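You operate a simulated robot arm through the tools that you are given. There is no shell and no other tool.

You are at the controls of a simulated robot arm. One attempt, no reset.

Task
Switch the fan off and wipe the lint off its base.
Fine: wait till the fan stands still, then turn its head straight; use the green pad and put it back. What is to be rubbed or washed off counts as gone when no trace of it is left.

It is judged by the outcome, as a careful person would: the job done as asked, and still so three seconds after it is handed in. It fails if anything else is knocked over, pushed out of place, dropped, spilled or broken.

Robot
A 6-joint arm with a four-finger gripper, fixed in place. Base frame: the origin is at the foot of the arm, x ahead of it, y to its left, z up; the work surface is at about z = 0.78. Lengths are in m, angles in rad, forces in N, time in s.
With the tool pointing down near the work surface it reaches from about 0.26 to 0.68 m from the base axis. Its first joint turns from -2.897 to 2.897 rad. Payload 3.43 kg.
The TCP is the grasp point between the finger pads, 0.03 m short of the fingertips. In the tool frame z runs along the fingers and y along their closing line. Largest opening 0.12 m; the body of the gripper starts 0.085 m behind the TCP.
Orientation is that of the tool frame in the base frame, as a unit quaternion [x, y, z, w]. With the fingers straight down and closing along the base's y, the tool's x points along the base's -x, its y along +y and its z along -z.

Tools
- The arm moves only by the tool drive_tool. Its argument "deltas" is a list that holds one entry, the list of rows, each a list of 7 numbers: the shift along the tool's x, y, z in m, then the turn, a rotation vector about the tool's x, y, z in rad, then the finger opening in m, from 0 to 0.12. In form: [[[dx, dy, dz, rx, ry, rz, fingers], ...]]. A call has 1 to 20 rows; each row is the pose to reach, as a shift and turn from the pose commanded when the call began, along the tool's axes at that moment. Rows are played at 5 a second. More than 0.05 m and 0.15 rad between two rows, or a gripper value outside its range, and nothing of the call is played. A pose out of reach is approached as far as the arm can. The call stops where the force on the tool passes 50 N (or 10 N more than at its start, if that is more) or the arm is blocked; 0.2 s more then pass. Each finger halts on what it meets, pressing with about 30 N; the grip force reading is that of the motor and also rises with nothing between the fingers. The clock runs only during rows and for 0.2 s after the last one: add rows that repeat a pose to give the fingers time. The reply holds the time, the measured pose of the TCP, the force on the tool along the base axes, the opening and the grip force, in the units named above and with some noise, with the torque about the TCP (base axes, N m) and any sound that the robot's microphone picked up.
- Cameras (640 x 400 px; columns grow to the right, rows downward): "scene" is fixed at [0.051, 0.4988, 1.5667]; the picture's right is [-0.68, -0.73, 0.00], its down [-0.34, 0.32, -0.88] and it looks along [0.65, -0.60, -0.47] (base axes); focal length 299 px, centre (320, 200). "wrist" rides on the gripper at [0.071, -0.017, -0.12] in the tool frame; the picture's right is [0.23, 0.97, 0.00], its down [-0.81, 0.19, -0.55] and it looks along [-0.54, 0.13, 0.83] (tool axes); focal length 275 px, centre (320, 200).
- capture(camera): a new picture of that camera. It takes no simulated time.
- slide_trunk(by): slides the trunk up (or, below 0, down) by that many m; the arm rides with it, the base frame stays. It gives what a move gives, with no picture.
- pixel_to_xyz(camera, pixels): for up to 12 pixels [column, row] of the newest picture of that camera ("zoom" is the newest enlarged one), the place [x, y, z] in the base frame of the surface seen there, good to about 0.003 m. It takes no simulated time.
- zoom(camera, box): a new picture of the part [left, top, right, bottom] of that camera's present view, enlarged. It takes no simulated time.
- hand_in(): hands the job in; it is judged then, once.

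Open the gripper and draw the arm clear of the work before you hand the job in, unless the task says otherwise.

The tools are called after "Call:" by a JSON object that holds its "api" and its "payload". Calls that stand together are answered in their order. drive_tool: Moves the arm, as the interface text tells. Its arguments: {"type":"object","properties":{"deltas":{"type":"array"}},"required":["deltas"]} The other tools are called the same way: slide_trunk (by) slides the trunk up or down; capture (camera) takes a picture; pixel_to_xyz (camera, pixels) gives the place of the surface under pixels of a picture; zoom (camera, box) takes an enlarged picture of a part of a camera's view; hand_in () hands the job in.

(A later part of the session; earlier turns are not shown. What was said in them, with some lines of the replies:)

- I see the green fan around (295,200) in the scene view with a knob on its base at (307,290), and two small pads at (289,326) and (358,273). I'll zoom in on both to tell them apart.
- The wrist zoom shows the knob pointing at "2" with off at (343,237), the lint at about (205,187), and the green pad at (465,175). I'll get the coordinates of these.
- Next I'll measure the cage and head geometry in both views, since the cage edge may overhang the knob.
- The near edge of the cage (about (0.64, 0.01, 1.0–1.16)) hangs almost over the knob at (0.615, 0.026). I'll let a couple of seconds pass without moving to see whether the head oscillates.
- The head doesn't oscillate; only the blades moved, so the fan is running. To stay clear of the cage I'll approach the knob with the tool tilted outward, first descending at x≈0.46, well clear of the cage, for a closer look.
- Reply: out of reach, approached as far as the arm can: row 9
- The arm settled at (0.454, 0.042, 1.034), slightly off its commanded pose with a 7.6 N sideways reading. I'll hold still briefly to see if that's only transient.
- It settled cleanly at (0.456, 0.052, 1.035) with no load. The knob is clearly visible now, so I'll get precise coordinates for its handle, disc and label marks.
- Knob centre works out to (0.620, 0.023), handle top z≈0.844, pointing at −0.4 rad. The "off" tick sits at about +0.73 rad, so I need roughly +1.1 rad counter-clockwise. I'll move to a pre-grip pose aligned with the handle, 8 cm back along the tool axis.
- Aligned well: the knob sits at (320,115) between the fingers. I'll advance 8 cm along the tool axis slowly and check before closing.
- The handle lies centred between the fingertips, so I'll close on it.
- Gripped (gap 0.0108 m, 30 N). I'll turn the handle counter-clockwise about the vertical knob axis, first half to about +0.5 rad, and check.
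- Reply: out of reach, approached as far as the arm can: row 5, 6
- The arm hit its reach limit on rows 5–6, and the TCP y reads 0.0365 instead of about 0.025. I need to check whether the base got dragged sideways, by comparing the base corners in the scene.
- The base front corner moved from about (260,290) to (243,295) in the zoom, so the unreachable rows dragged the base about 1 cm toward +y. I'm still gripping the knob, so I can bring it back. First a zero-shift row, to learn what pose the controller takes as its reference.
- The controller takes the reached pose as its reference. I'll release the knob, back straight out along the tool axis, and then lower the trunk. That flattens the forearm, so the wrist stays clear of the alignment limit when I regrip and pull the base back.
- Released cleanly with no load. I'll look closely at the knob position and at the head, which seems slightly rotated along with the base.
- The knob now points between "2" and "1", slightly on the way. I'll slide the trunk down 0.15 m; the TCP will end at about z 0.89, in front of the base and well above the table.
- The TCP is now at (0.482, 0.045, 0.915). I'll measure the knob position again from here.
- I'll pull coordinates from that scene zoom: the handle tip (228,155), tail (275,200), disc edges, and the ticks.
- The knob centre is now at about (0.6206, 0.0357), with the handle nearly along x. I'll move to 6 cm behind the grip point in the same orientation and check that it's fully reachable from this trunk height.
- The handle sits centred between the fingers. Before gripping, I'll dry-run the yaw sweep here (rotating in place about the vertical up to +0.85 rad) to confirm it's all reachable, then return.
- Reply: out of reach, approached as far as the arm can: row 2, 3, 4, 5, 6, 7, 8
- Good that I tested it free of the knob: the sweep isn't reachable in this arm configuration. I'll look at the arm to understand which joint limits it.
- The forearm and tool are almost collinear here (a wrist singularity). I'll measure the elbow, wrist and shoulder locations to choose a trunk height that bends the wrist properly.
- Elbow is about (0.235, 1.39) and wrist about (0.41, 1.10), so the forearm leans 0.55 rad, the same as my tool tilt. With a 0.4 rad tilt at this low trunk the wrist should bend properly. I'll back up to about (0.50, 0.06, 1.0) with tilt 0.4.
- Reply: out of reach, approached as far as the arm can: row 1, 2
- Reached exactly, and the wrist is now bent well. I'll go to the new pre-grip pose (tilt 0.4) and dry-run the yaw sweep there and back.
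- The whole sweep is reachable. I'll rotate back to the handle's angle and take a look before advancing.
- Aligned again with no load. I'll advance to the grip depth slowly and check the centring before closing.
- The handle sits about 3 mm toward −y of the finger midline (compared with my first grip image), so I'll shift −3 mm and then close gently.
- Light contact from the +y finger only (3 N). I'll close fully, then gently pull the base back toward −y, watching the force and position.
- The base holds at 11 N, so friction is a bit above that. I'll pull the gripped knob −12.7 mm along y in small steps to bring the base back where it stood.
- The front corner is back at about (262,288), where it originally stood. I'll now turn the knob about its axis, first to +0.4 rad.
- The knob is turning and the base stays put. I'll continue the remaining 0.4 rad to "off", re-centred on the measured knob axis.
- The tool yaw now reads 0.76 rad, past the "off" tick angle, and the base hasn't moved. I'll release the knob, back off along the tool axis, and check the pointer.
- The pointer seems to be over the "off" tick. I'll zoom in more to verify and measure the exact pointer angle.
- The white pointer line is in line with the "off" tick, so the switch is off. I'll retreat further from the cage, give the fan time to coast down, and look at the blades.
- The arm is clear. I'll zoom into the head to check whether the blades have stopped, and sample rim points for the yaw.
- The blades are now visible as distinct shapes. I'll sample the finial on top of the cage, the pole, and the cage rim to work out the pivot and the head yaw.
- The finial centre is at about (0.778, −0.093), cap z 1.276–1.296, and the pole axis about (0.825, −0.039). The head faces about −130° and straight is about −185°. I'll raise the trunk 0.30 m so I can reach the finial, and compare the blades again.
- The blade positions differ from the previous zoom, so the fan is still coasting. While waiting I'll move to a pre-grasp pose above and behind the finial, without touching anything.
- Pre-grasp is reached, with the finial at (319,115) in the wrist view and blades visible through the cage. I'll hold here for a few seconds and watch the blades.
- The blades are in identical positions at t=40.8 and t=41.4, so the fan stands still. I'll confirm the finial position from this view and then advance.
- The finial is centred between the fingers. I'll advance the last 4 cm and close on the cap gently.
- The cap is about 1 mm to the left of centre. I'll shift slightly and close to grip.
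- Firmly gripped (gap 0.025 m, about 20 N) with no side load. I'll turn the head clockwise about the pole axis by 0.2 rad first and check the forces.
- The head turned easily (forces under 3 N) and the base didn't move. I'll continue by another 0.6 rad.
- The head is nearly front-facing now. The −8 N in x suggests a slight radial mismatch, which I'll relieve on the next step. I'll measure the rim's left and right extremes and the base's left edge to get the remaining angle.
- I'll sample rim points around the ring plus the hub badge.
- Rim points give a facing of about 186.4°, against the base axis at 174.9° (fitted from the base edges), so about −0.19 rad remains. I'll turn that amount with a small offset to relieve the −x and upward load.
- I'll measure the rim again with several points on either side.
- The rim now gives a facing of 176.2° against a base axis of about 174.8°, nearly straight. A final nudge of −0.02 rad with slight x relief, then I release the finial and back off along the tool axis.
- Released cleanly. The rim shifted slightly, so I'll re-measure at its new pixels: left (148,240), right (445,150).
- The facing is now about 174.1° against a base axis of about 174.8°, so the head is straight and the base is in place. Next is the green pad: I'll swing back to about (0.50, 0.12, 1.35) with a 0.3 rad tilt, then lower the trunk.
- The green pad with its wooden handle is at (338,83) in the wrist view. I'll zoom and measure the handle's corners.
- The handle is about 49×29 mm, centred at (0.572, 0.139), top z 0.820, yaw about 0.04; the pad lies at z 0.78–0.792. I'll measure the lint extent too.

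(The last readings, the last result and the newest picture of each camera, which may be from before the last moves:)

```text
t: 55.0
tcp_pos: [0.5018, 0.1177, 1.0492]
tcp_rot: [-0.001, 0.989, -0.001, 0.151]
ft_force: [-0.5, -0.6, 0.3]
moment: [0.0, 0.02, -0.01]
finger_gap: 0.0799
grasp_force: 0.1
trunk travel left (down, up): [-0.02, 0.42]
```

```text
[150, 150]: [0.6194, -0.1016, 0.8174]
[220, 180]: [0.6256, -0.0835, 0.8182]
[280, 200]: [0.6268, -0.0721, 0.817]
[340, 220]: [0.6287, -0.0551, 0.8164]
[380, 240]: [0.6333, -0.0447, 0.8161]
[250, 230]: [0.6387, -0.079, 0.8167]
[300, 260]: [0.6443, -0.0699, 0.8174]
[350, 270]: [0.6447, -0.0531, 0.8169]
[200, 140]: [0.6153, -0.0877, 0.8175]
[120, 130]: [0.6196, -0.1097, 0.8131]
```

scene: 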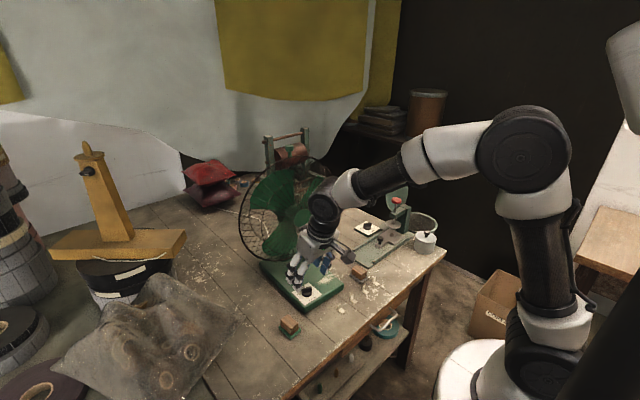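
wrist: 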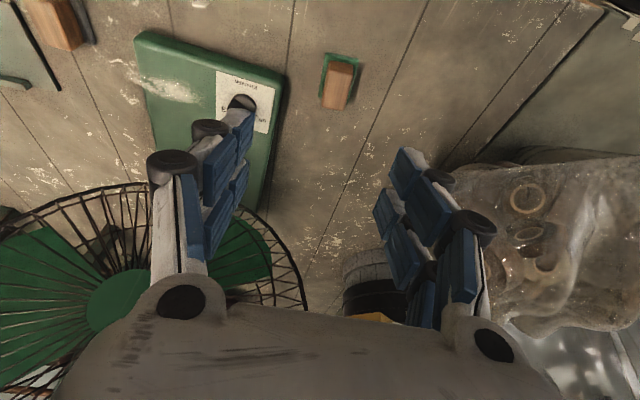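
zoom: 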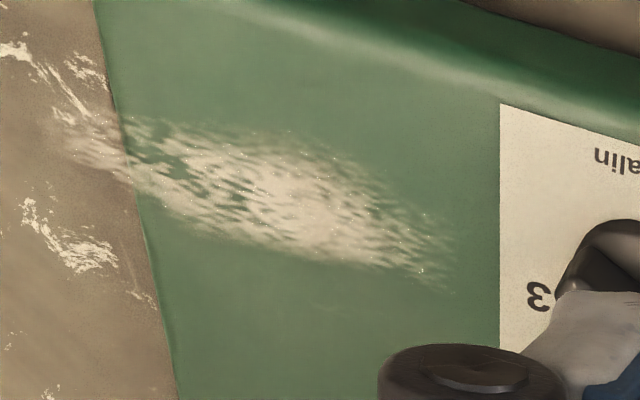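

Part of the lint seems to run over the base's right edge at about (60–130, 110–160) in the zoom. I'll query the outermost extents.

Call:
{"api": "pixel_to_xyz", "payload": {"camera": "zoom", "pixels": [[450, 285], [430, 215], [410, 275], [320, 140], [250, 125], [180, 120], [130, 115], [95, 145], [70, 130], [60, 105], [160, 200], [200, 235]]}}

Call:
{"api": "zoom", "payload": {"camera": "wrist", "box": [130, 60, 170, 95]}}

```text
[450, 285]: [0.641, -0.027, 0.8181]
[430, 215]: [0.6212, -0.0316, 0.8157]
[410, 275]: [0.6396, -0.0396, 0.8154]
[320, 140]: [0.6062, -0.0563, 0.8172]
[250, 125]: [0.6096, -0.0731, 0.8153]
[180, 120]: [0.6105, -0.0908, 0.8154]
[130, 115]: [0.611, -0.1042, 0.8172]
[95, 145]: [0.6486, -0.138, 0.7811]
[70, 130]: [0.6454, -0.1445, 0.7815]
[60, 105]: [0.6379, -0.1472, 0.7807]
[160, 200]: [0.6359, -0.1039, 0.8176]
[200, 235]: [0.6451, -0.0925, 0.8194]
```

```text
11.43 times, centred on (150, 78) of wrist
```

zoom: 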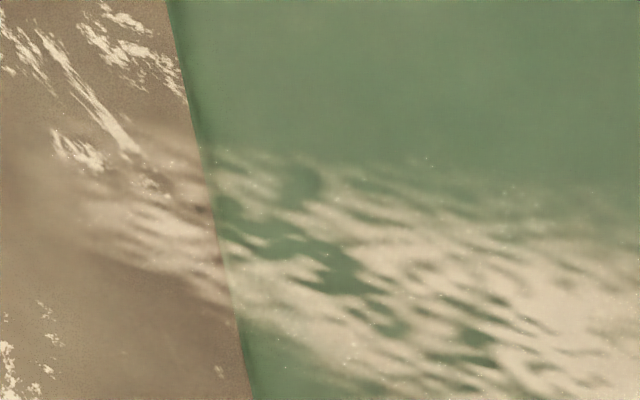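

The lint covers x≈0.603–0.65, y≈−0.125 to −0.025 at z≈0.817, slightly past the base's right edge. The 59×40 mm pad can cover it in strokes along y. I'll go to a pre-grasp pose 8 cm above the pad's handle.

Call:
{"api": "drive_tool", "payload": {"deltas": [[[0.0009, 0.0054, 0.0374, -0.003, 0, -0.0096, 0.06], [0.0018, 0.0108, 0.0748, -0.0059, 0, -0.0191, 0.06], [0.0026, 0.0161, 0.1121, -0.0089, 0, -0.0287, 0.06], [0.0035, 0.0215, 0.1495, -0.0118, 0, -0.0382, 0.06], [0.0035, 0.0215, 0.1495, -0.0118, 0, -0.0382, 0.06]]]}}

Call:
{"api": "zoom", "payload": {"camera": "wrist", "box": [200, 60, 440, 210]}}

Call:
{"api": "capture", "payload": {"camera": "scene"}}

```text
t: 56.2
tcp_pos: [0.543, 0.1388, 0.9047]
tcp_rot: [-0.021, 0.988, 0.003, 0.15]
ft_force: [-0.5, 0.4, -0.7]
moment: [0.02, 0.0, 0.03]
finger_gap: 0.0601
grasp_force: 0.1
trunk travel left (down, up): [-0.02, 0.42]
```

```text
2.67 times, centred on (320, 135) of wrist
```

zoom: 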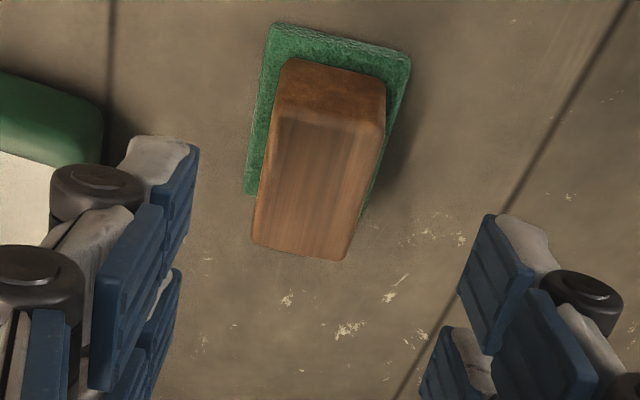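

```text
taken
```

scene: 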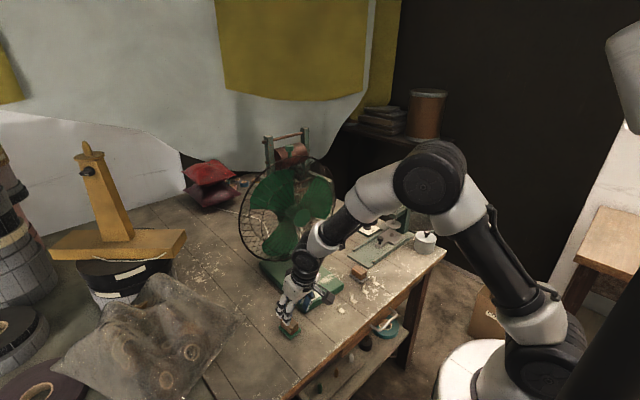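

The handle is between the fingers. I'll refine its position and yaw from this closer view before descending.

Call:
{"api": "pixel_to_xyz", "payload": {"camera": "zoom", "pixels": [[280, 122], [380, 135], [345, 252], [259, 240], [268, 180], [366, 190], [318, 185], [290, 65], [380, 85], [255, 190], [408, 60], [275, 30]]}}

```text
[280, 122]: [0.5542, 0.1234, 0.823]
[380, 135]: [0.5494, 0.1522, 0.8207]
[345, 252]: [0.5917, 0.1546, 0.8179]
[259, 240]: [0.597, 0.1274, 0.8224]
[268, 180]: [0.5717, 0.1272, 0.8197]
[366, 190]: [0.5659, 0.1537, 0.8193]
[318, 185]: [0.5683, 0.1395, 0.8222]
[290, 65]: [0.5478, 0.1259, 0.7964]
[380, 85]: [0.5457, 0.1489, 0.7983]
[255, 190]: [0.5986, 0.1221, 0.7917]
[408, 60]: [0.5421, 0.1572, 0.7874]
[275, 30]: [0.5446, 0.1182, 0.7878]
```

Centre y≈0.1395 and yaw about 0.05 confirmed. I'll descend 8 cm and close on the handle.

Call:
{"api": "drive_tool", "payload": {"deltas": [[[0, 0.0003, 0.03, -0.003, 0, -0.0096, 0.06], [0, 0.0003, 0.055, -0.0045, 0, -0.0143, 0.06], [0, 0.0003, 0.07, -0.0045, 0, -0.0143, 0.06], [0, 0.0003, 0.08, -0.0045, 0, -0.0143, 0.06], [0, 0.0003, 0.08, -0.0045, 0, -0.0143, 0.05], [0, 0.0003, 0.08, -0.0045, 0, -0.0143, 0.04], [0, 0.0003, 0.08, -0.0045, 0, -0.0143, 0.033]]]}}

Call:
{"api": "zoom", "payload": {"camera": "wrist", "box": [200, 60, 440, 210]}}

Call:
{"api": "zoom", "payload": {"camera": "scene", "box": [250, 260, 350, 350]}}

```text
t: 57.8
tcp_pos: [0.5662, 0.1412, 0.8278]
tcp_rot: [-0.028, 0.988, 0.003, 0.15]
ft_force: [0.5, 0.0, -1.3]
moment: [0.01, 0.03, 0.0]
finger_gap: 0.0332
grasp_force: 0.4
trunk travel left (down, up): [-0.02, 0.42]
```

```text
2.67 times, centred on (320, 135) of wrist
```

zoom: 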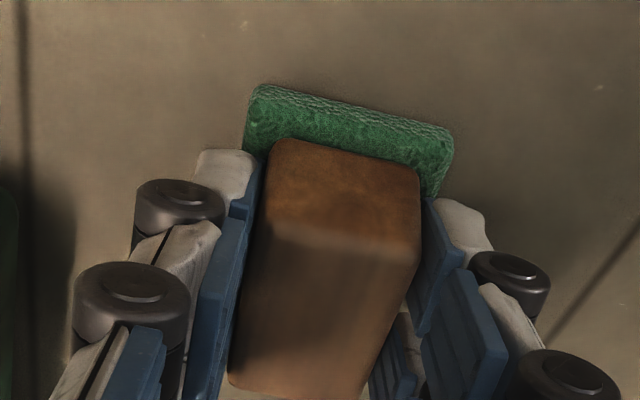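

```text
4.44 times, centred on (300, 305) of scene
```

zoom: 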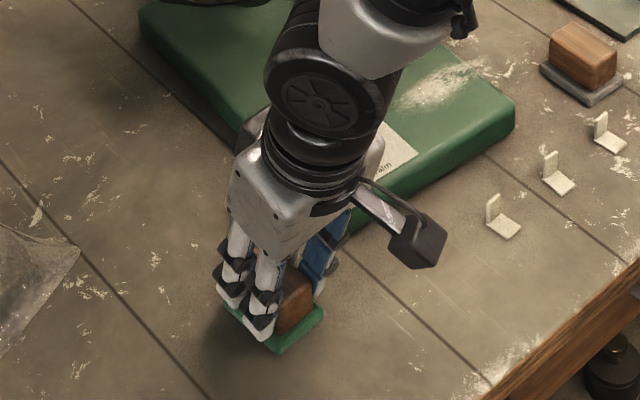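

The handle is nicely straddled. I'll close to grip and record the pick pose.

Call:
{"api": "drive_tool", "payload": {"deltas": [[[0, 0, 0, 0, 0, 0, 0.029], [0, 0, 0, 0, 0, 0, 0.025], [0, 0, 0, 0, 0, 0, 0.02], [0, 0, 0, 0, 0, 0, 0.02]]]}}

Call:
{"api": "zoom", "payload": {"camera": "scene", "box": [250, 260, 350, 350]}}

```text
t: 58.8
tcp_pos: [0.5666, 0.141, 0.8283]
tcp_rot: [-0.028, 0.988, 0.004, 0.15]
ft_force: [-0.1, -0.2, 0.1]
moment: [0.03, 0.0, 0.01]
finger_gap: 0.0313
grasp_force: 30.1
trunk travel left (down, up): [-0.02, 0.42]
```

```text
4.44 times, centred on (300, 305) of scene
```

zoom: 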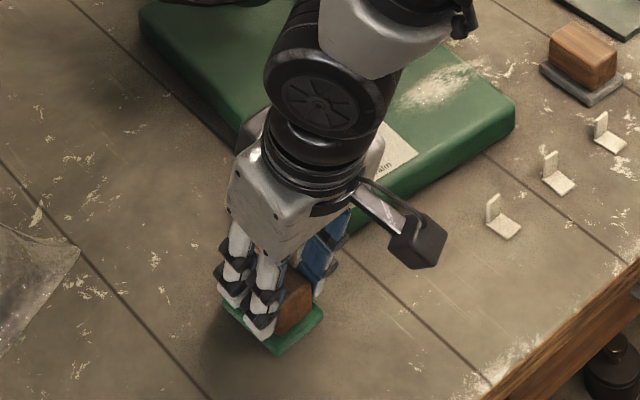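

Gripped at 0.0313 m; the pick pose is (0.5666, 0.141, 0.8283), yaw 0.056. I'll lift the pad 10 cm and carry it over the knob to above the lint's outer end.

Call:
{"api": "drive_tool", "payload": {"deltas": [[[-0.0099, 0, -0.0318, 0, 0, 0, 0.02], [-0.0197, 0, -0.0637, 0, 0, 0, 0.02], [-0.0296, 0, -0.0955, 0, 0, 0, 0.02], [-0.034, -0.0418, -0.0942, 0, 0, 0, 0.02], [-0.0383, -0.0836, -0.0928, 0, 0, 0, 0.02], [-0.0427, -0.1255, -0.0915, 0, 0, 0, 0.02], [-0.0471, -0.1673, -0.0901, 0, 0, 0, 0.02], [-0.0515, -0.2091, -0.0888, 0, 0, 0, 0.02], [-0.0558, -0.2509, -0.0874, 0, 0, 0, 0.02], [-0.0558, -0.2509, -0.0874, 0, 0, 0, 0.02]]]}}

Call:
{"api": "capture", "payload": {"camera": "scene"}}

Call:
{"api": "zoom", "payload": {"camera": "wrist", "box": [170, 40, 470, 230]}}

```text
t: 61.0
tcp_pos: [0.6076, -0.1109, 0.9299]
tcp_rot: [-0.028, 0.988, 0.005, 0.15]
ft_force: [0.2, -0.1, -0.5]
moment: [0.06, -0.01, 0.03]
finger_gap: 0.0311
grasp_force: 29.8
trunk travel left (down, up): [-0.02, 0.42]
```

```text
taken
```

scene: 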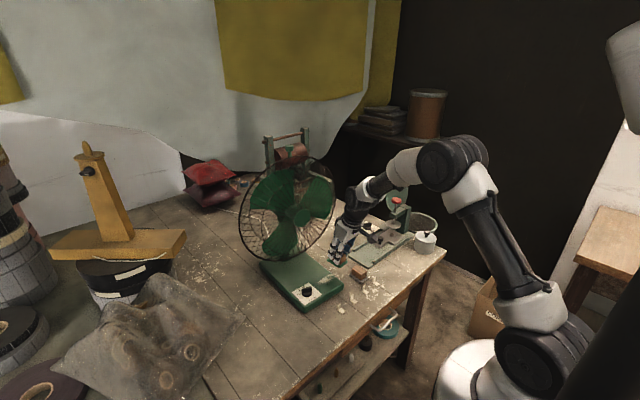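

```text
2.11 times, centred on (320, 135) of wrist
```

zoom: 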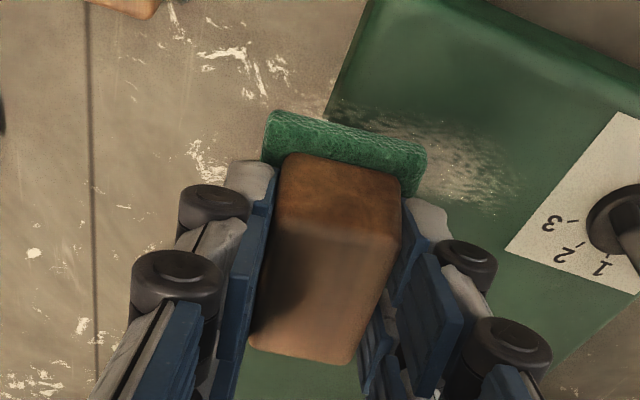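

The pad is held level above the outer part of the lint. I'll shift to the lint's middle and lower to just above the expected contact height (TCP z≈0.867).

Call:
{"api": "drive_tool", "payload": {"deltas": [[[0.0006, 0.0134, 0.0207, 0, 0, 0, 0.02], [0.0012, 0.0267, 0.0415, 0, 0, 0, 0.02], [0.0018, 0.0401, 0.0622, 0, 0, 0, 0.02], [0.0027, 0.0401, 0.0651, 0, 0, 0, 0.02], [0.0027, 0.0401, 0.0651, 0, 0, 0, 0.02]]]}}

Call:
{"api": "zoom", "payload": {"camera": "scene", "box": [280, 240, 380, 310]}}

```text
t: 62.2
tcp_pos: [0.621, -0.0668, 0.8656]
tcp_rot: [-0.027, 0.988, 0.003, 0.15]
ft_force: [-0.4, -0.6, -1.0]
moment: [0.03, 0.04, -0.01]
finger_gap: 0.031
grasp_force: 30.0
trunk travel left (down, up): [-0.02, 0.42]
```

```text
5.71 times, centred on (330, 275) of scene
```

zoom: 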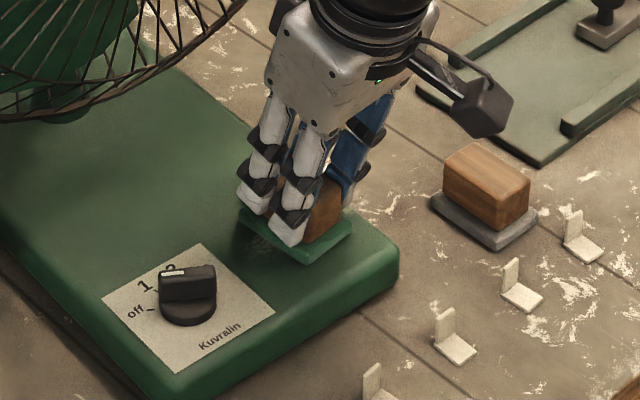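

The pad is right over the lint with no contact force yet at z 0.8656. I'll step down in 1 mm increments to get a light press.

Call:
{"api": "drive_tool", "payload": {"deltas": [[[0.0003, 0, 0.001, 0, 0, 0, 0.02], [0.0006, 0, 0.0019, 0, 0, 0, 0.02]]]}}

Call:
{"api": "drive_tool", "payload": {"deltas": [[[0.0003, 0, 0.001, 0, 0, 0, 0.02]]]}}

```text
t: 62.8
tcp_pos: [0.6214, -0.0674, 0.8644]
tcp_rot: [-0.028, 0.988, 0.003, 0.15]
ft_force: [-0.6, -1.0, 1.4]
moment: [0.02, 0.04, 0.0]
finger_gap: 0.0312
grasp_force: 30.0
trunk travel left (down, up): [-0.02, 0.42]
```

```text
t: 63.2
tcp_pos: [0.6225, -0.0672, 0.8652]
tcp_rot: [-0.028, 0.988, 0.005, 0.151]
ft_force: [-1.5, 0.1, 6.6]
moment: [0.04, 0.21, 0.04]
finger_gap: 0.0312
grasp_force: 29.4
trunk travel left (down, up): [-0.02, 0.42]
```

Light contact of 6.6 N. I'll wipe along the lint's long axis: out past the right edge, back, then to the inner end and back.

Call:
{"api": "drive_tool", "payload": {"deltas": [[[0.0052, -0.014, -0.0016, 0, 0, 0, 0.02], [0.0105, -0.0281, -0.0032, 0, 0, 0, 0.02], [0.0157, -0.0421, -0.0048, 0, 0, 0, 0.02], [0.0105, -0.0281, -0.0032, 0, 0, 0, 0.02], [0.0052, -0.014, -0.0016, 0, 0, 0, 0.02], [0, 0, 0, 0, 0, 0, 0.02], [-0.0048, 0.0117, 0.0015, 0, 0, 0, 0.02], [-0.0095, 0.0235, 0.0029, 0, 0, 0, 0.02], [-0.0143, 0.0352, 0.0044, 0, 0, 0, 0.02], [-0.0072, 0.0176, 0.0022, 0, 0, 0, 0.02], [0, 0, 0, 0, 0, 0, 0.02]]]}}

Call:
{"api": "zoom", "payload": {"camera": "scene", "box": [280, 240, 380, 310]}}

Call:
{"api": "zoom", "payload": {"camera": "wrist", "box": [170, 40, 470, 230]}}

```text
t: 65.6
tcp_pos: [0.6211, -0.0658, 0.8638]
tcp_rot: [-0.027, 0.988, 0.003, 0.151]
ft_force: [0.5, 4.4, 15.3]
moment: [0.21, -0.09, 0.0]
finger_gap: 0.0312
grasp_force: 29.9
trunk travel left (down, up): [-0.02, 0.42]
```

```text
5.71 times, centred on (330, 275) of scene
```

zoom: 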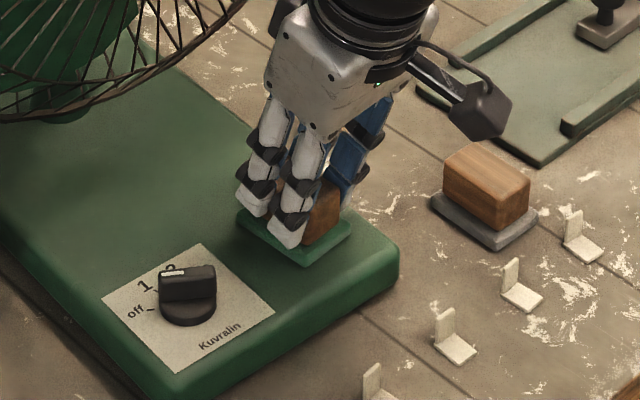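

```text
2.11 times, centred on (320, 135) of wrist
```

zoom: 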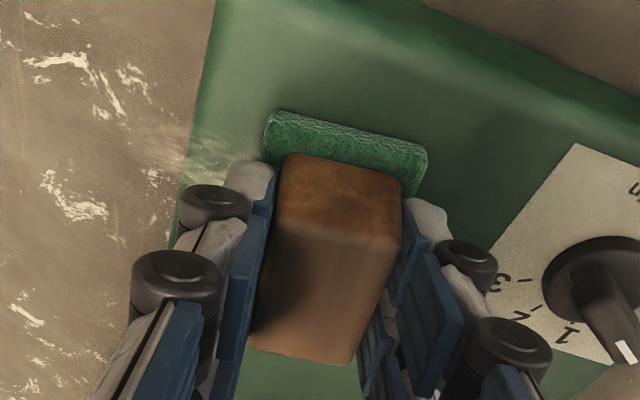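

The bulk is gone, with some traces left near the right edge at about (205,150). Normal force rose to 15 N, which is fine. I'll lift and draw back to inspect.

Call:
{"api": "drive_tool", "payload": {"deltas": [[[-0.0059, 0, -0.0191, 0, 0, 0, 0.02], [-0.0148, 0, -0.0478, 0, 0, 0, 0.02], [0.0138, 0, -0.0566, 0, 0, 0, 0.02], [0.0424, 0, -0.0655, 0, 0, 0, 0.02], [0.0424, 0, -0.0655, 0, 0, 0, 0.02]]]}}

Call:
{"api": "zoom", "payload": {"camera": "scene", "box": [290, 250, 370, 310]}}

Call:
{"api": "zoom", "payload": {"camera": "wrist", "box": [170, 40, 470, 230]}}

```text
t: 66.8
tcp_pos: [0.5612, -0.071, 0.913]
tcp_rot: [-0.027, 0.988, 0.003, 0.15]
ft_force: [-0.2, 0.0, 1.6]
moment: [-0.01, -0.02, 0.04]
finger_gap: 0.0314
grasp_force: 30.0
trunk travel left (down, up): [-0.02, 0.42]
```

```text
6.67 times, centred on (330, 280) of scene
```

zoom: 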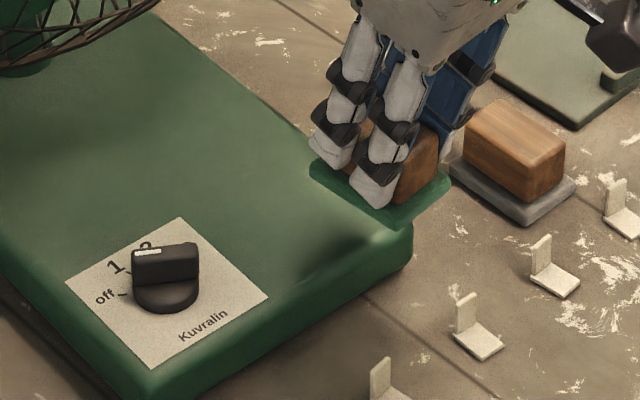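

```text
2.11 times, centred on (320, 135) of wrist
```

zoom: 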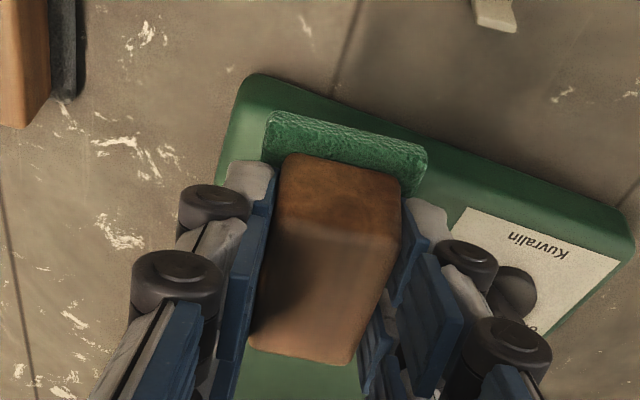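

The pad blocks the view from both cameras. I'll move up and to the left so the lint area is visible beside the pad.

Call:
{"api": "drive_tool", "payload": {"deltas": [[[0.0042, 0.0233, -0.0327, 0, 0, 0, 0.02], [0.0085, 0.0467, -0.0654, 0, 0, 0, 0.02], [0.0127, 0.07, -0.0981, 0, 0, 0, 0.02], [0.0169, 0.0933, -0.1308, 0, 0, 0, 0.02], [0.0169, 0.0933, -0.1308, 0, 0, 0, 0.02]]]}}

Call:
{"api": "capture", "payload": {"camera": "wrist"}}

Call:
{"api": "zoom", "payload": {"camera": "scene", "box": [290, 250, 370, 310]}}

```text
t: 68.0
tcp_pos: [0.5019, 0.0215, 1.034]
tcp_rot: [-0.028, 0.988, 0.003, 0.15]
ft_force: [0.3, -0.1, -0.5]
moment: [0.0, 0.03, -0.02]
finger_gap: 0.0314
grasp_force: 30.6
trunk travel left (down, up): [-0.02, 0.42]
```

```text
taken
```

wrist: 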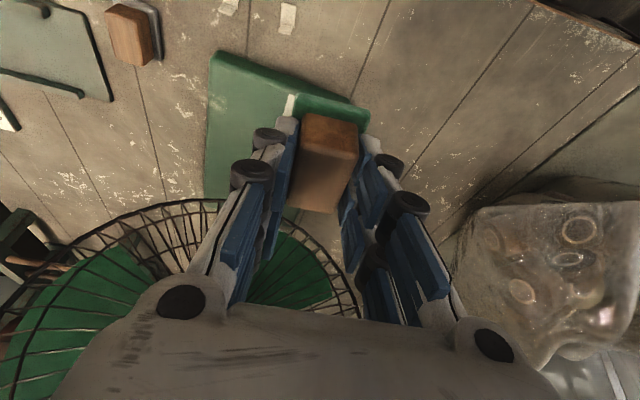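

```text
6.67 times, centred on (330, 280) of scene
```

zoom: 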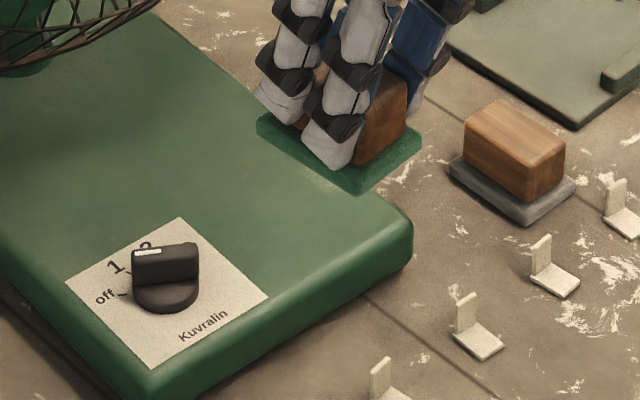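

Both views now show most of the base clear. I'll zoom the wrist view at the base's right edge (205–260, 60–140) to look for remaining traces.

Call:
{"api": "zoom", "payload": {"camera": "wrist", "box": [185, 50, 305, 130]}}

```text
5.00 times, centred on (245, 90) of wrist
```

zoom: 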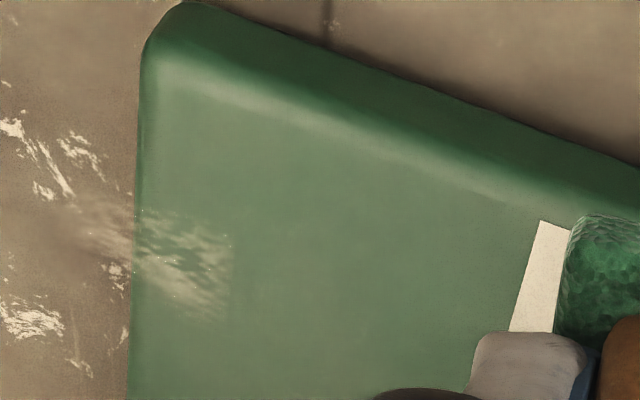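

The inner part is completely clean. A strip remains at the right edge, roughly (70–235, 200–320) in this zoom. I'll get its coordinates.

Call:
{"api": "pixel_to_xyz", "payload": {"camera": "zoom", "pixels": [[235, 235], [230, 260], [215, 315], [150, 215], [145, 265], [185, 250], [100, 230], [80, 200], [134, 240], [140, 120], [130, 350]]}}

```text
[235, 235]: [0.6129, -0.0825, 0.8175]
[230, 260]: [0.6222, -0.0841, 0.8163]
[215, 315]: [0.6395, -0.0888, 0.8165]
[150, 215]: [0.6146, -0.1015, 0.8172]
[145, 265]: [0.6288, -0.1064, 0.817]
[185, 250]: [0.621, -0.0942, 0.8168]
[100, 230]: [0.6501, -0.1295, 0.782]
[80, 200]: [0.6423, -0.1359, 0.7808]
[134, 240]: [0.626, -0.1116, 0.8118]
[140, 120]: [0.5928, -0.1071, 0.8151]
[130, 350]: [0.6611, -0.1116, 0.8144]
```

The remaining strip is at y≈−0.083 to −0.125, x≈0.605–0.645; the outward stroke evidently lacked pressure. I'll set the pad down again centred at about (0.622, −0.103) and press more firmly there.

Call:
{"api": "drive_tool", "payload": {"deltas": [[[-0.0125, -0.0257, 0.0319, 0, 0, 0, 0.02], [-0.0251, -0.0513, 0.0639, 0, 0, 0, 0.02], [-0.0376, -0.077, 0.0958, 0, 0, 0, 0.02], [-0.0502, -0.1026, 0.1278, 0, 0, 0, 0.02], [-0.0627, -0.1283, 0.1597, 0, 0, 0, 0.02], [-0.0578, -0.1283, 0.1755, 0, 0, 0, 0.02], [-0.0529, -0.1283, 0.1912, 0, 0, 0, 0.02], [-0.0523, -0.1283, 0.1931, 0, 0, 0, 0.02], [-0.0523, -0.1283, 0.1931, 0, 0, 0, 0.02]]]}}

Call:
{"api": "zoom", "payload": {"camera": "wrist", "box": [170, 40, 470, 230]}}

```text
t: 70.0
tcp_pos: [0.6151, -0.1041, 0.865]
tcp_rot: [-0.027, 0.988, 0.003, 0.15]
ft_force: [-1.7, 0.7, 2.1]
moment: [-0.01, -0.03, 0.01]
finger_gap: 0.0314
grasp_force: 30.0
trunk travel left (down, up): [-0.02, 0.42]
```

```text
2.11 times, centred on (320, 135) of wrist
```

zoom: 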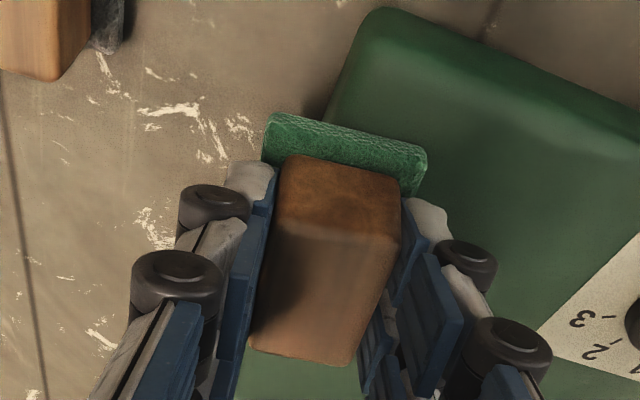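

The pad is touching at the edge with 2 N. I'll shift 8 mm inward and press down in small steps.

Call:
{"api": "drive_tool", "payload": {"deltas": [[[-0.0004, 0.008, 0.0001, 0, 0, 0, 0.02], [-0.0001, 0.008, 0.0011, 0, 0, 0, 0.02], [0.0002, 0.008, 0.002, 0, 0, 0, 0.02], [0.0002, 0.008, 0.002, 0, 0, 0, 0.02]]]}}

```text
t: 71.0
tcp_pos: [0.6158, -0.0948, 0.8651]
tcp_rot: [-0.028, 0.988, 0.003, 0.152]
ft_force: [-3.7, -1.1, 13.8]
moment: [0.03, 0.22, -0.02]
finger_gap: 0.0311
grasp_force: 30.1
trunk travel left (down, up): [-0.02, 0.42]
```

Pressing at about 14 N. Now I'll do a small rectangular scrub over the edge strip.

Call:
{"api": "drive_tool", "payload": {"deltas": [[[0.0005, -0.01, -0.0002, 0, 0, 0, 0.02], [0.0011, -0.02, -0.0003, 0, 0, 0, 0.02], [0.0059, -0.0197, -0.0018, 0, 0, 0, 0.02], [0.0106, -0.0194, -0.0033, 0, 0, 0, 0.02], [0.01, -0.0094, -0.0031, 0, 0, 0, 0.02], [0.0095, 0.0006, -0.003, 0, 0, 0, 0.02], [0.0089, 0.0125, -0.0028, 0, 0, 0, 0.02], [-0.0006, 0.012, 0.0002, 0, 0, 0, 0.02], [-0.0121, 0.0113, 0.0037, 0, 0, 0, 0.02], [-0.0114, -0.0007, 0.0035, 0, 0, 0, 0.02], [-0.0109, -0.0107, 0.0034, 0, 0, 0, 0.02], [-0.0104, -0.0206, 0.0032, 0, 0, 0, 0.02], [-0.0037, -0.0203, 0.0011, 0, 0, 0, 0.02], [0.0005, -0.01, -0.0002, 0, 0, 0, 0.02], [0, 0, 0, 0, 0, 0, 0.02]]]}}

Call:
{"api": "zoom", "payload": {"camera": "scene", "box": [240, 240, 400, 340]}}

```text
t: 74.2
tcp_pos: [0.6159, -0.0965, 0.8641]
tcp_rot: [-0.027, 0.988, 0.003, 0.15]
ft_force: [-0.4, -6.5, 17.8]
moment: [-0.28, -0.16, -0.06]
finger_gap: 0.0312
grasp_force: 30.1
trunk travel left (down, up): [-0.02, 0.42]
```

```text
4.00 times, centred on (320, 290) of scene
```

zoom: 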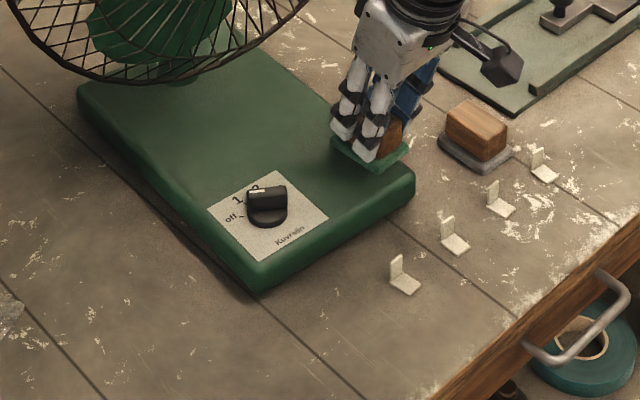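

The base is undisturbed (corner still at (262,288)). I'll lift and go back to the viewing pose to inspect.

Call:
{"api": "drive_tool", "payload": {"deltas": [[[-0.0059, 0, -0.0191, 0, 0, 0, 0.02], [-0.0148, 0, -0.0478, 0, 0, 0, 0.02], [-0.001, 0.0246, -0.0772, 0, 0, 0, 0.02], [0.0128, 0.0491, -0.1066, 0, 0, 0, 0.02], [0.0265, 0.0737, -0.1359, 0, 0, 0, 0.02], [0.0403, 0.0982, -0.1653, 0, 0, 0, 0.02], [0.0541, 0.1228, -0.1947, 0, 0, 0, 0.02], [0.0541, 0.1228, -0.1947, 0, 0, 0, 0.02]]]}}

Call:
{"api": "zoom", "payload": {"camera": "wrist", "box": [185, 50, 305, 130]}}

Call:
{"api": "zoom", "payload": {"camera": "scene", "box": [300, 250, 360, 300]}}

```text
t: 76.0
tcp_pos: [0.4994, 0.0217, 1.0325]
tcp_rot: [-0.027, 0.988, 0.002, 0.15]
ft_force: [0.2, 0.9, -0.6]
moment: [0.03, -0.01, -0.03]
finger_gap: 0.0314
grasp_force: 29.8
trunk travel left (down, up): [-0.02, 0.42]
```

```text
5.00 times, centred on (245, 90) of wrist
```

zoom: 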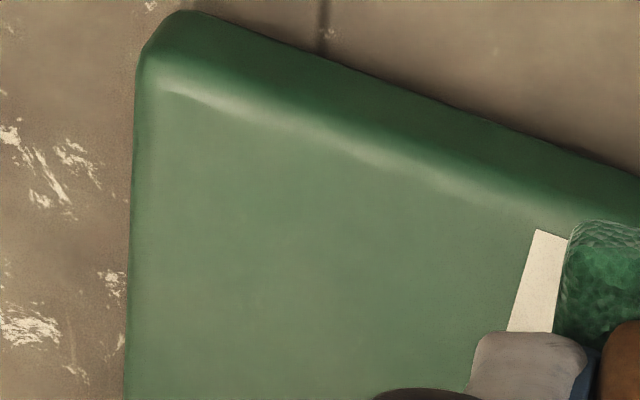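

```text
8.00 times, centred on (330, 275) of scene
```

zoom: 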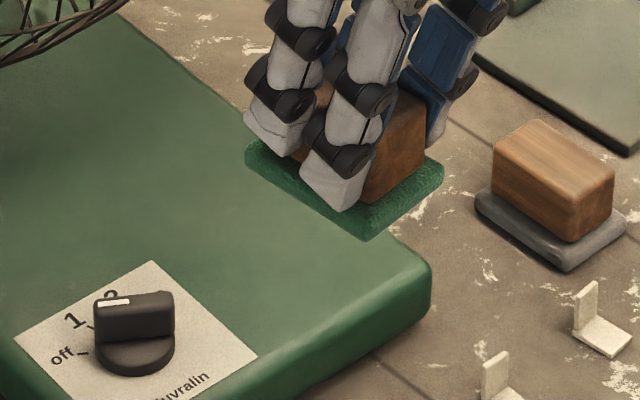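

No lint left on the base in either view, including the overhanging part. Before putting the pad back I'll move above its home spot and check the area near the label from the scene camera.

Call:
{"api": "drive_tool", "payload": {"deltas": [[[-0.0101, 0.0288, 0.0299, 0, 0, 0, 0.02], [-0.0201, 0.0577, 0.0599, 0, 0, 0, 0.02], [-0.0302, 0.0865, 0.0898, 0, 0, 0, 0.02], [-0.0402, 0.1153, 0.1197, 0, 0, 0, 0.02], [-0.0402, 0.1153, 0.1197, 0, 0, 0, 0.02]]]}}

Call:
{"api": "zoom", "payload": {"camera": "scene", "box": [295, 255, 355, 300]}}

Call:
{"api": "zoom", "payload": {"camera": "wrist", "box": [60, 60, 460, 250]}}

```text
t: 77.2
tcp_pos: [0.5688, 0.1417, 0.9306]
tcp_rot: [-0.027, 0.988, 0.003, 0.151]
ft_force: [0.5, -0.6, -0.4]
moment: [0.0, -0.01, 0.02]
finger_gap: 0.0312
grasp_force: 30.2
trunk travel left (down, up): [-0.02, 0.42]
```

```text
8.89 times, centred on (325, 278) of scene
```

zoom: 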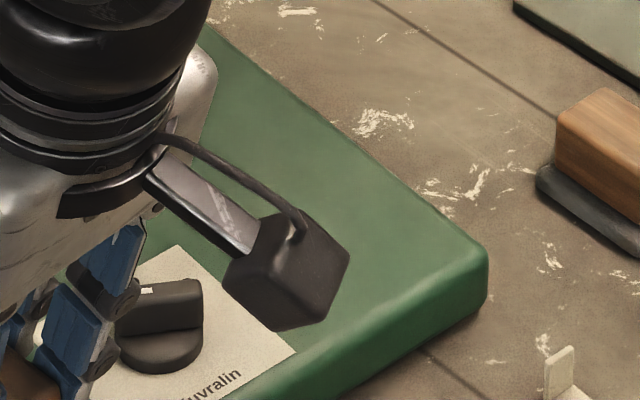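

```text
1.60 times, centred on (260, 155) of wrist
```

zoom: 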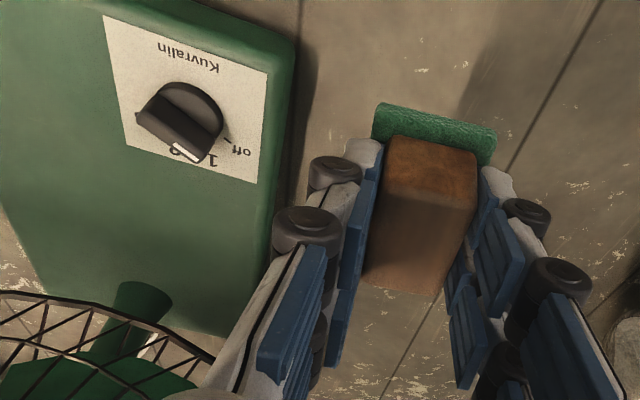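

The base is clean near the label too, and the knob is at "off" (the apparent offset in this view is parallax). I'll lower the pad to its original place, stopping just above the table first.

Call:
{"api": "drive_tool", "payload": {"deltas": [[[0.0101, -0.0001, 0.0314, 0, 0, 0, 0.02], [0.0202, -0.0001, 0.0629, 0, 0, 0, 0.02], [0.0273, -0.0002, 0.0848, 0, 0, 0, 0.02], [0.0303, -0.0002, 0.0943, 0, 0, 0, 0.02], [0.0303, -0.0002, 0.0943, 0, 0, 0, 0.02]]]}}

Call:
{"api": "zoom", "payload": {"camera": "scene", "box": [250, 290, 330, 350]}}

```text
t: 78.4
tcp_pos: [0.5661, 0.1402, 0.8302]
tcp_rot: [-0.027, 0.988, 0.003, 0.15]
ft_force: [-0.3, -0.2, 0.0]
moment: [0.0, -0.04, 0.0]
finger_gap: 0.0313
grasp_force: 30.1
trunk travel left (down, up): [-0.02, 0.42]
```

```text
6.67 times, centred on (290, 320) of scene
```

zoom: 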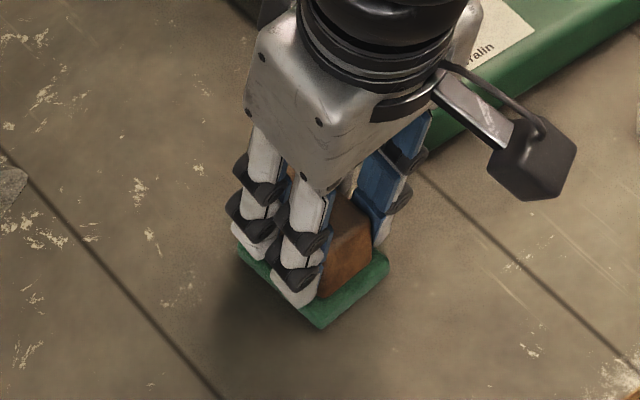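

At (0.5661, 0.1402, 0.8302), about 2 mm above the original height. I'll step down until a light contact.

Call:
{"api": "drive_tool", "payload": {"deltas": [[[0.0003, 0.0004, 0.001, 0, 0, 0, 0.02], [0.0006, 0.0004, 0.0019, 0, 0, 0, 0.02]]]}}

Call:
{"api": "drive_tool", "payload": {"deltas": [[[0.0003, 0, 0.001, 0, 0, 0, 0.02]]]}}

```text
t: 79.0
tcp_pos: [0.5673, 0.1412, 0.8287]
tcp_rot: [-0.027, 0.988, 0.003, 0.15]
ft_force: [-0.1, -0.6, -0.6]
moment: [-0.02, -0.02, 0.03]
finger_gap: 0.0314
grasp_force: 30.6
trunk travel left (down, up): [-0.02, 0.42]
```

```text
t: 79.4
tcp_pos: [0.5658, 0.1409, 0.8286]
tcp_rot: [-0.028, 0.988, 0.004, 0.15]
ft_force: [-0.4, -0.9, 1.2]
moment: [0.03, -0.01, 0.01]
finger_gap: 0.0311
grasp_force: 29.8
trunk travel left (down, up): [-0.02, 0.42]
```

Barely touching. One more half-millimetre step, then release slowly and back straight off.

Call:
{"api": "drive_tool", "payload": {"deltas": [[[0.0002, 0, 0.0006, 0, 0, 0, 0.02], [0.0002, 0, 0.0006, 0, 0, 0, 0.032], [0.0002, 0, 0.0006, 0, 0, 0, 0.04], [0.0002, 0, 0.0006, 0, 0, 0, 0.06], [0.0002, 0, 0.0006, 0, 0, 0, 0.06]]]}}

Call:
{"api": "zoom", "payload": {"camera": "wrist", "box": [200, 60, 440, 210]}}

```text
t: 80.6
tcp_pos: [0.5673, 0.1418, 0.8274]
tcp_rot: [-0.027, 0.988, 0.004, 0.15]
ft_force: [0.8, 0.7, -0.5]
moment: [-0.01, 0.03, 0.01]
finger_gap: 0.0601
grasp_force: 0.1
trunk travel left (down, up): [-0.02, 0.42]
```

```text
2.67 times, centred on (320, 135) of wrist
```

zoom: 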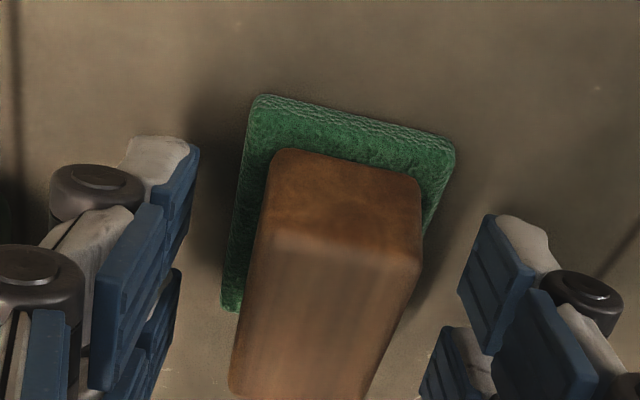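

Released; the pad sits flat on the table. I'll back off along the tool axis and then up and away toward the robot.

Call:
{"api": "drive_tool", "payload": {"deltas": [[[0, 0, -0.02, 0, 0, 0, 0.06], [0, 0, -0.05, 0, 0, 0, 0.06], [0, 0, -0.09, 0, 0, 0, 0.06], [0.005, 0, -0.13, 0, 0, 0, 0.06], [0.02, 0, -0.17, 0, 0, 0, 0.06], [0.04, 0, -0.21, 0, 0, 0, 0.06], [0.06, 0, -0.25, 0, 0, 0, 0.06], [0.08, 0, -0.29, 0, 0, 0, 0.06], [0.08, 0, -0.29, 0, 0, 0, 0.06]]]}}

Call:
{"api": "capture", "payload": {"camera": "scene"}}

Call:
{"api": "capture", "payload": {"camera": "wrist"}}

Call:
{"api": "zoom", "payload": {"camera": "scene", "box": [240, 240, 400, 340]}}

```text
t: 82.6
tcp_pos: [0.4036, 0.1315, 1.0803]
tcp_rot: [-0.028, 0.988, 0.003, 0.149]
ft_force: [0.3, 0.5, 0.6]
moment: [0.01, -0.03, -0.02]
finger_gap: 0.06
grasp_force: 0.1
trunk travel left (down, up): [-0.02, 0.42]
```

```text
taken
```

scene: 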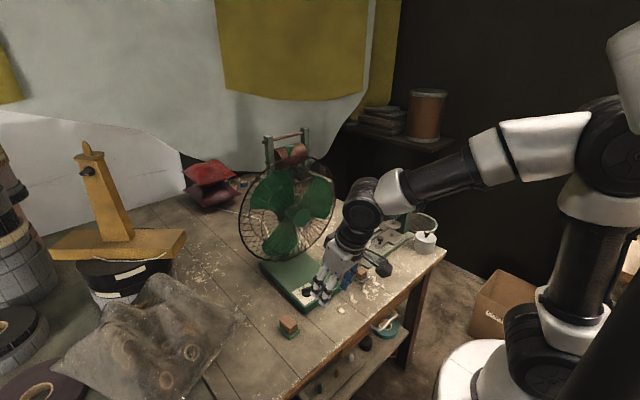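

```text
taken
```

wrist: 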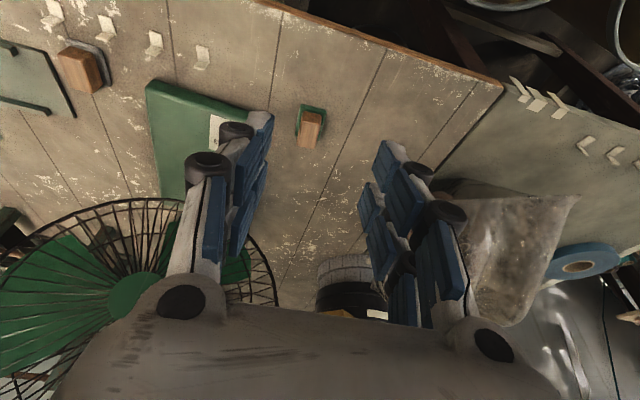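

```text
4.00 times, centred on (320, 290) of scene
```

zoom: 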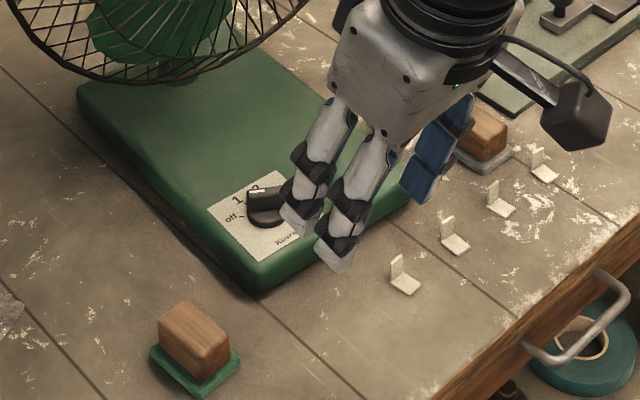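

The pad is back within about 3 mm of its original pixels. I'll raise the trunk to clear the view and do a final inspection of the base, knob and head.

Call:
{"api": "slide_trunk", "payload": {"by": 0.35}}

Call:
{"api": "capture", "payload": {"camera": "scene"}}

Call:
{"api": "zoom", "payload": {"camera": "scene", "box": [290, 255, 370, 310]}}

Call:
{"api": "capture", "payload": {"camera": "wrist"}}

```text
t: 86.0
tcp_pos: [0.4042, 0.1323, 1.4311]
tcp_rot: [-0.027, 0.988, 0.004, 0.15]
ft_force: [0.0, -0.4, -0.4]
moment: [-0.01, 0.0, 0.01]
finger_gap: 0.06
grasp_force: 0.2
trunk travel left (down, up): [-0.37, 0.07]
```

```text
taken
```

scene: 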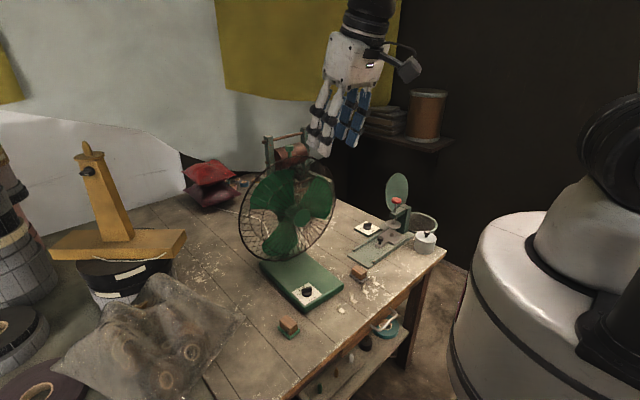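

```text
7.27 times, centred on (330, 282) of scene
```

zoom: 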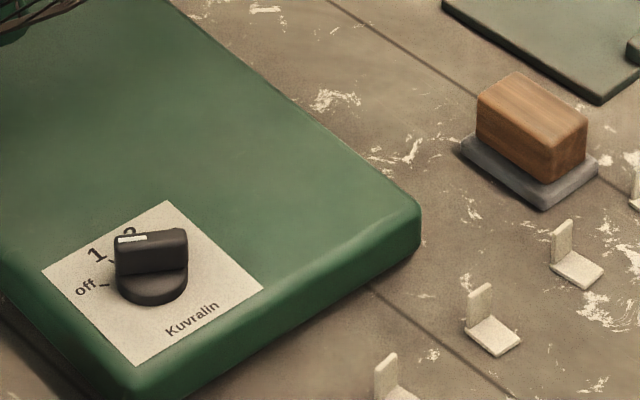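

```text
taken
```

wrist: 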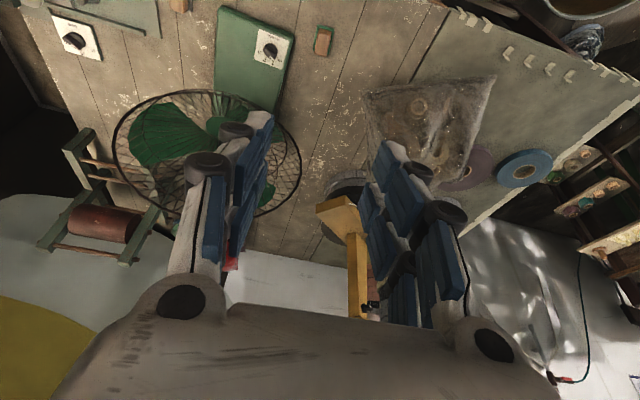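

The base is spotless and the knob shows "off". One last precise check of head yaw against base yaw, and of the pad position.

Call:
{"api": "zoom", "payload": {"camera": "scene", "box": [235, 140, 355, 270]}}

Call:
{"api": "pixel_to_xyz", "payload": {"camera": "zoom", "pixels": [[148, 240], [149, 262], [151, 215], [147, 250], [155, 290], [445, 150], [445, 165], [443, 185], [444, 140], [444, 172]]}}

Call:
{"api": "pixel_to_xyz", "payload": {"camera": "scene", "pixels": [[265, 266], [270, 272], [280, 283], [290, 294], [297, 302], [310, 304], [318, 299], [326, 294], [334, 289], [288, 322], [288, 339], [278, 327]]}}

```text
3.08 times, centred on (295, 205) of scene
```

zoom: 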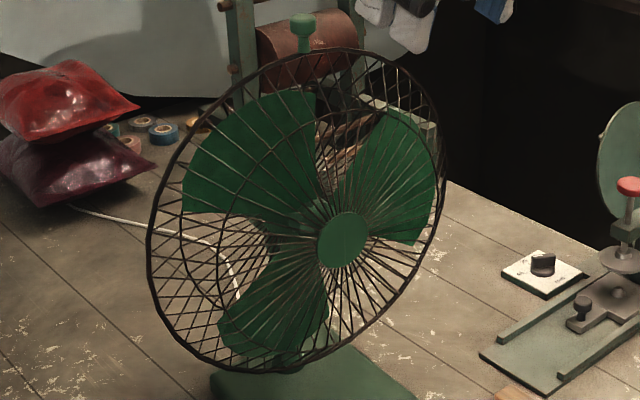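

```text
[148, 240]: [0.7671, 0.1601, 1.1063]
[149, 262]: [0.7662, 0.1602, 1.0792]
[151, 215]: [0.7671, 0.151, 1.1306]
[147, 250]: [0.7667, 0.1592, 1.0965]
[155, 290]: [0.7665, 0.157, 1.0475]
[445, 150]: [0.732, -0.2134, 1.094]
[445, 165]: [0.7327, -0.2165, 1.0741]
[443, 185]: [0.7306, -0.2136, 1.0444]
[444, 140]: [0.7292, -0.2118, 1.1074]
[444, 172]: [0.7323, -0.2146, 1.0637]
```

```text
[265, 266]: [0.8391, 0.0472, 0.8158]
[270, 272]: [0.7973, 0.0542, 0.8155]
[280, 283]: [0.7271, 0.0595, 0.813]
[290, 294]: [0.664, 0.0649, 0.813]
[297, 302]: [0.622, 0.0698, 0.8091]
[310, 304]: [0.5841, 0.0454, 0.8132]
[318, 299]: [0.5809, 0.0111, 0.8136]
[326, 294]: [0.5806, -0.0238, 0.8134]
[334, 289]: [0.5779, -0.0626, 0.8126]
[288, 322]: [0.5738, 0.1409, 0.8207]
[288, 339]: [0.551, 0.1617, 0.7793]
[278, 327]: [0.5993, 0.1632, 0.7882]
```

Head facing is about 174.6° against a base axis of about 174–176°, so it's straight. The fan is off and still, the base is clean and in its place, the green pad is back at (0.574, 0.141), and the arm is clear with the gripper open. I'm handing in.

Call:
{"api": "hand_in", "payload": {}}

```text
The job is handed in.
```

The fan is off, its head is straight, and there is no lint left to see on its base. I've handed the job in.

- **Fan:** the knob points at "off". I waited until the blades had stopped before turning the head, which now lines up with the base to within about 1–2°.
- **Base:** the first wipe left a strip at the right edge, so I scrubbed that again. Both cameras then showed the base clean.
- **Green pad:** I used it for the wiping and put it back within about 3 mm of where it was.
- **One slip:** my first try at the knob went past the arm's reach and dragged the fan's base about 1 cm sideways. I pulled it back, and in the pictures it now stands within about 1–2 mm of its original spot.

In the final pictures nothing else looked knocked over or moved. The gripper is open and the arm is clear of the table.
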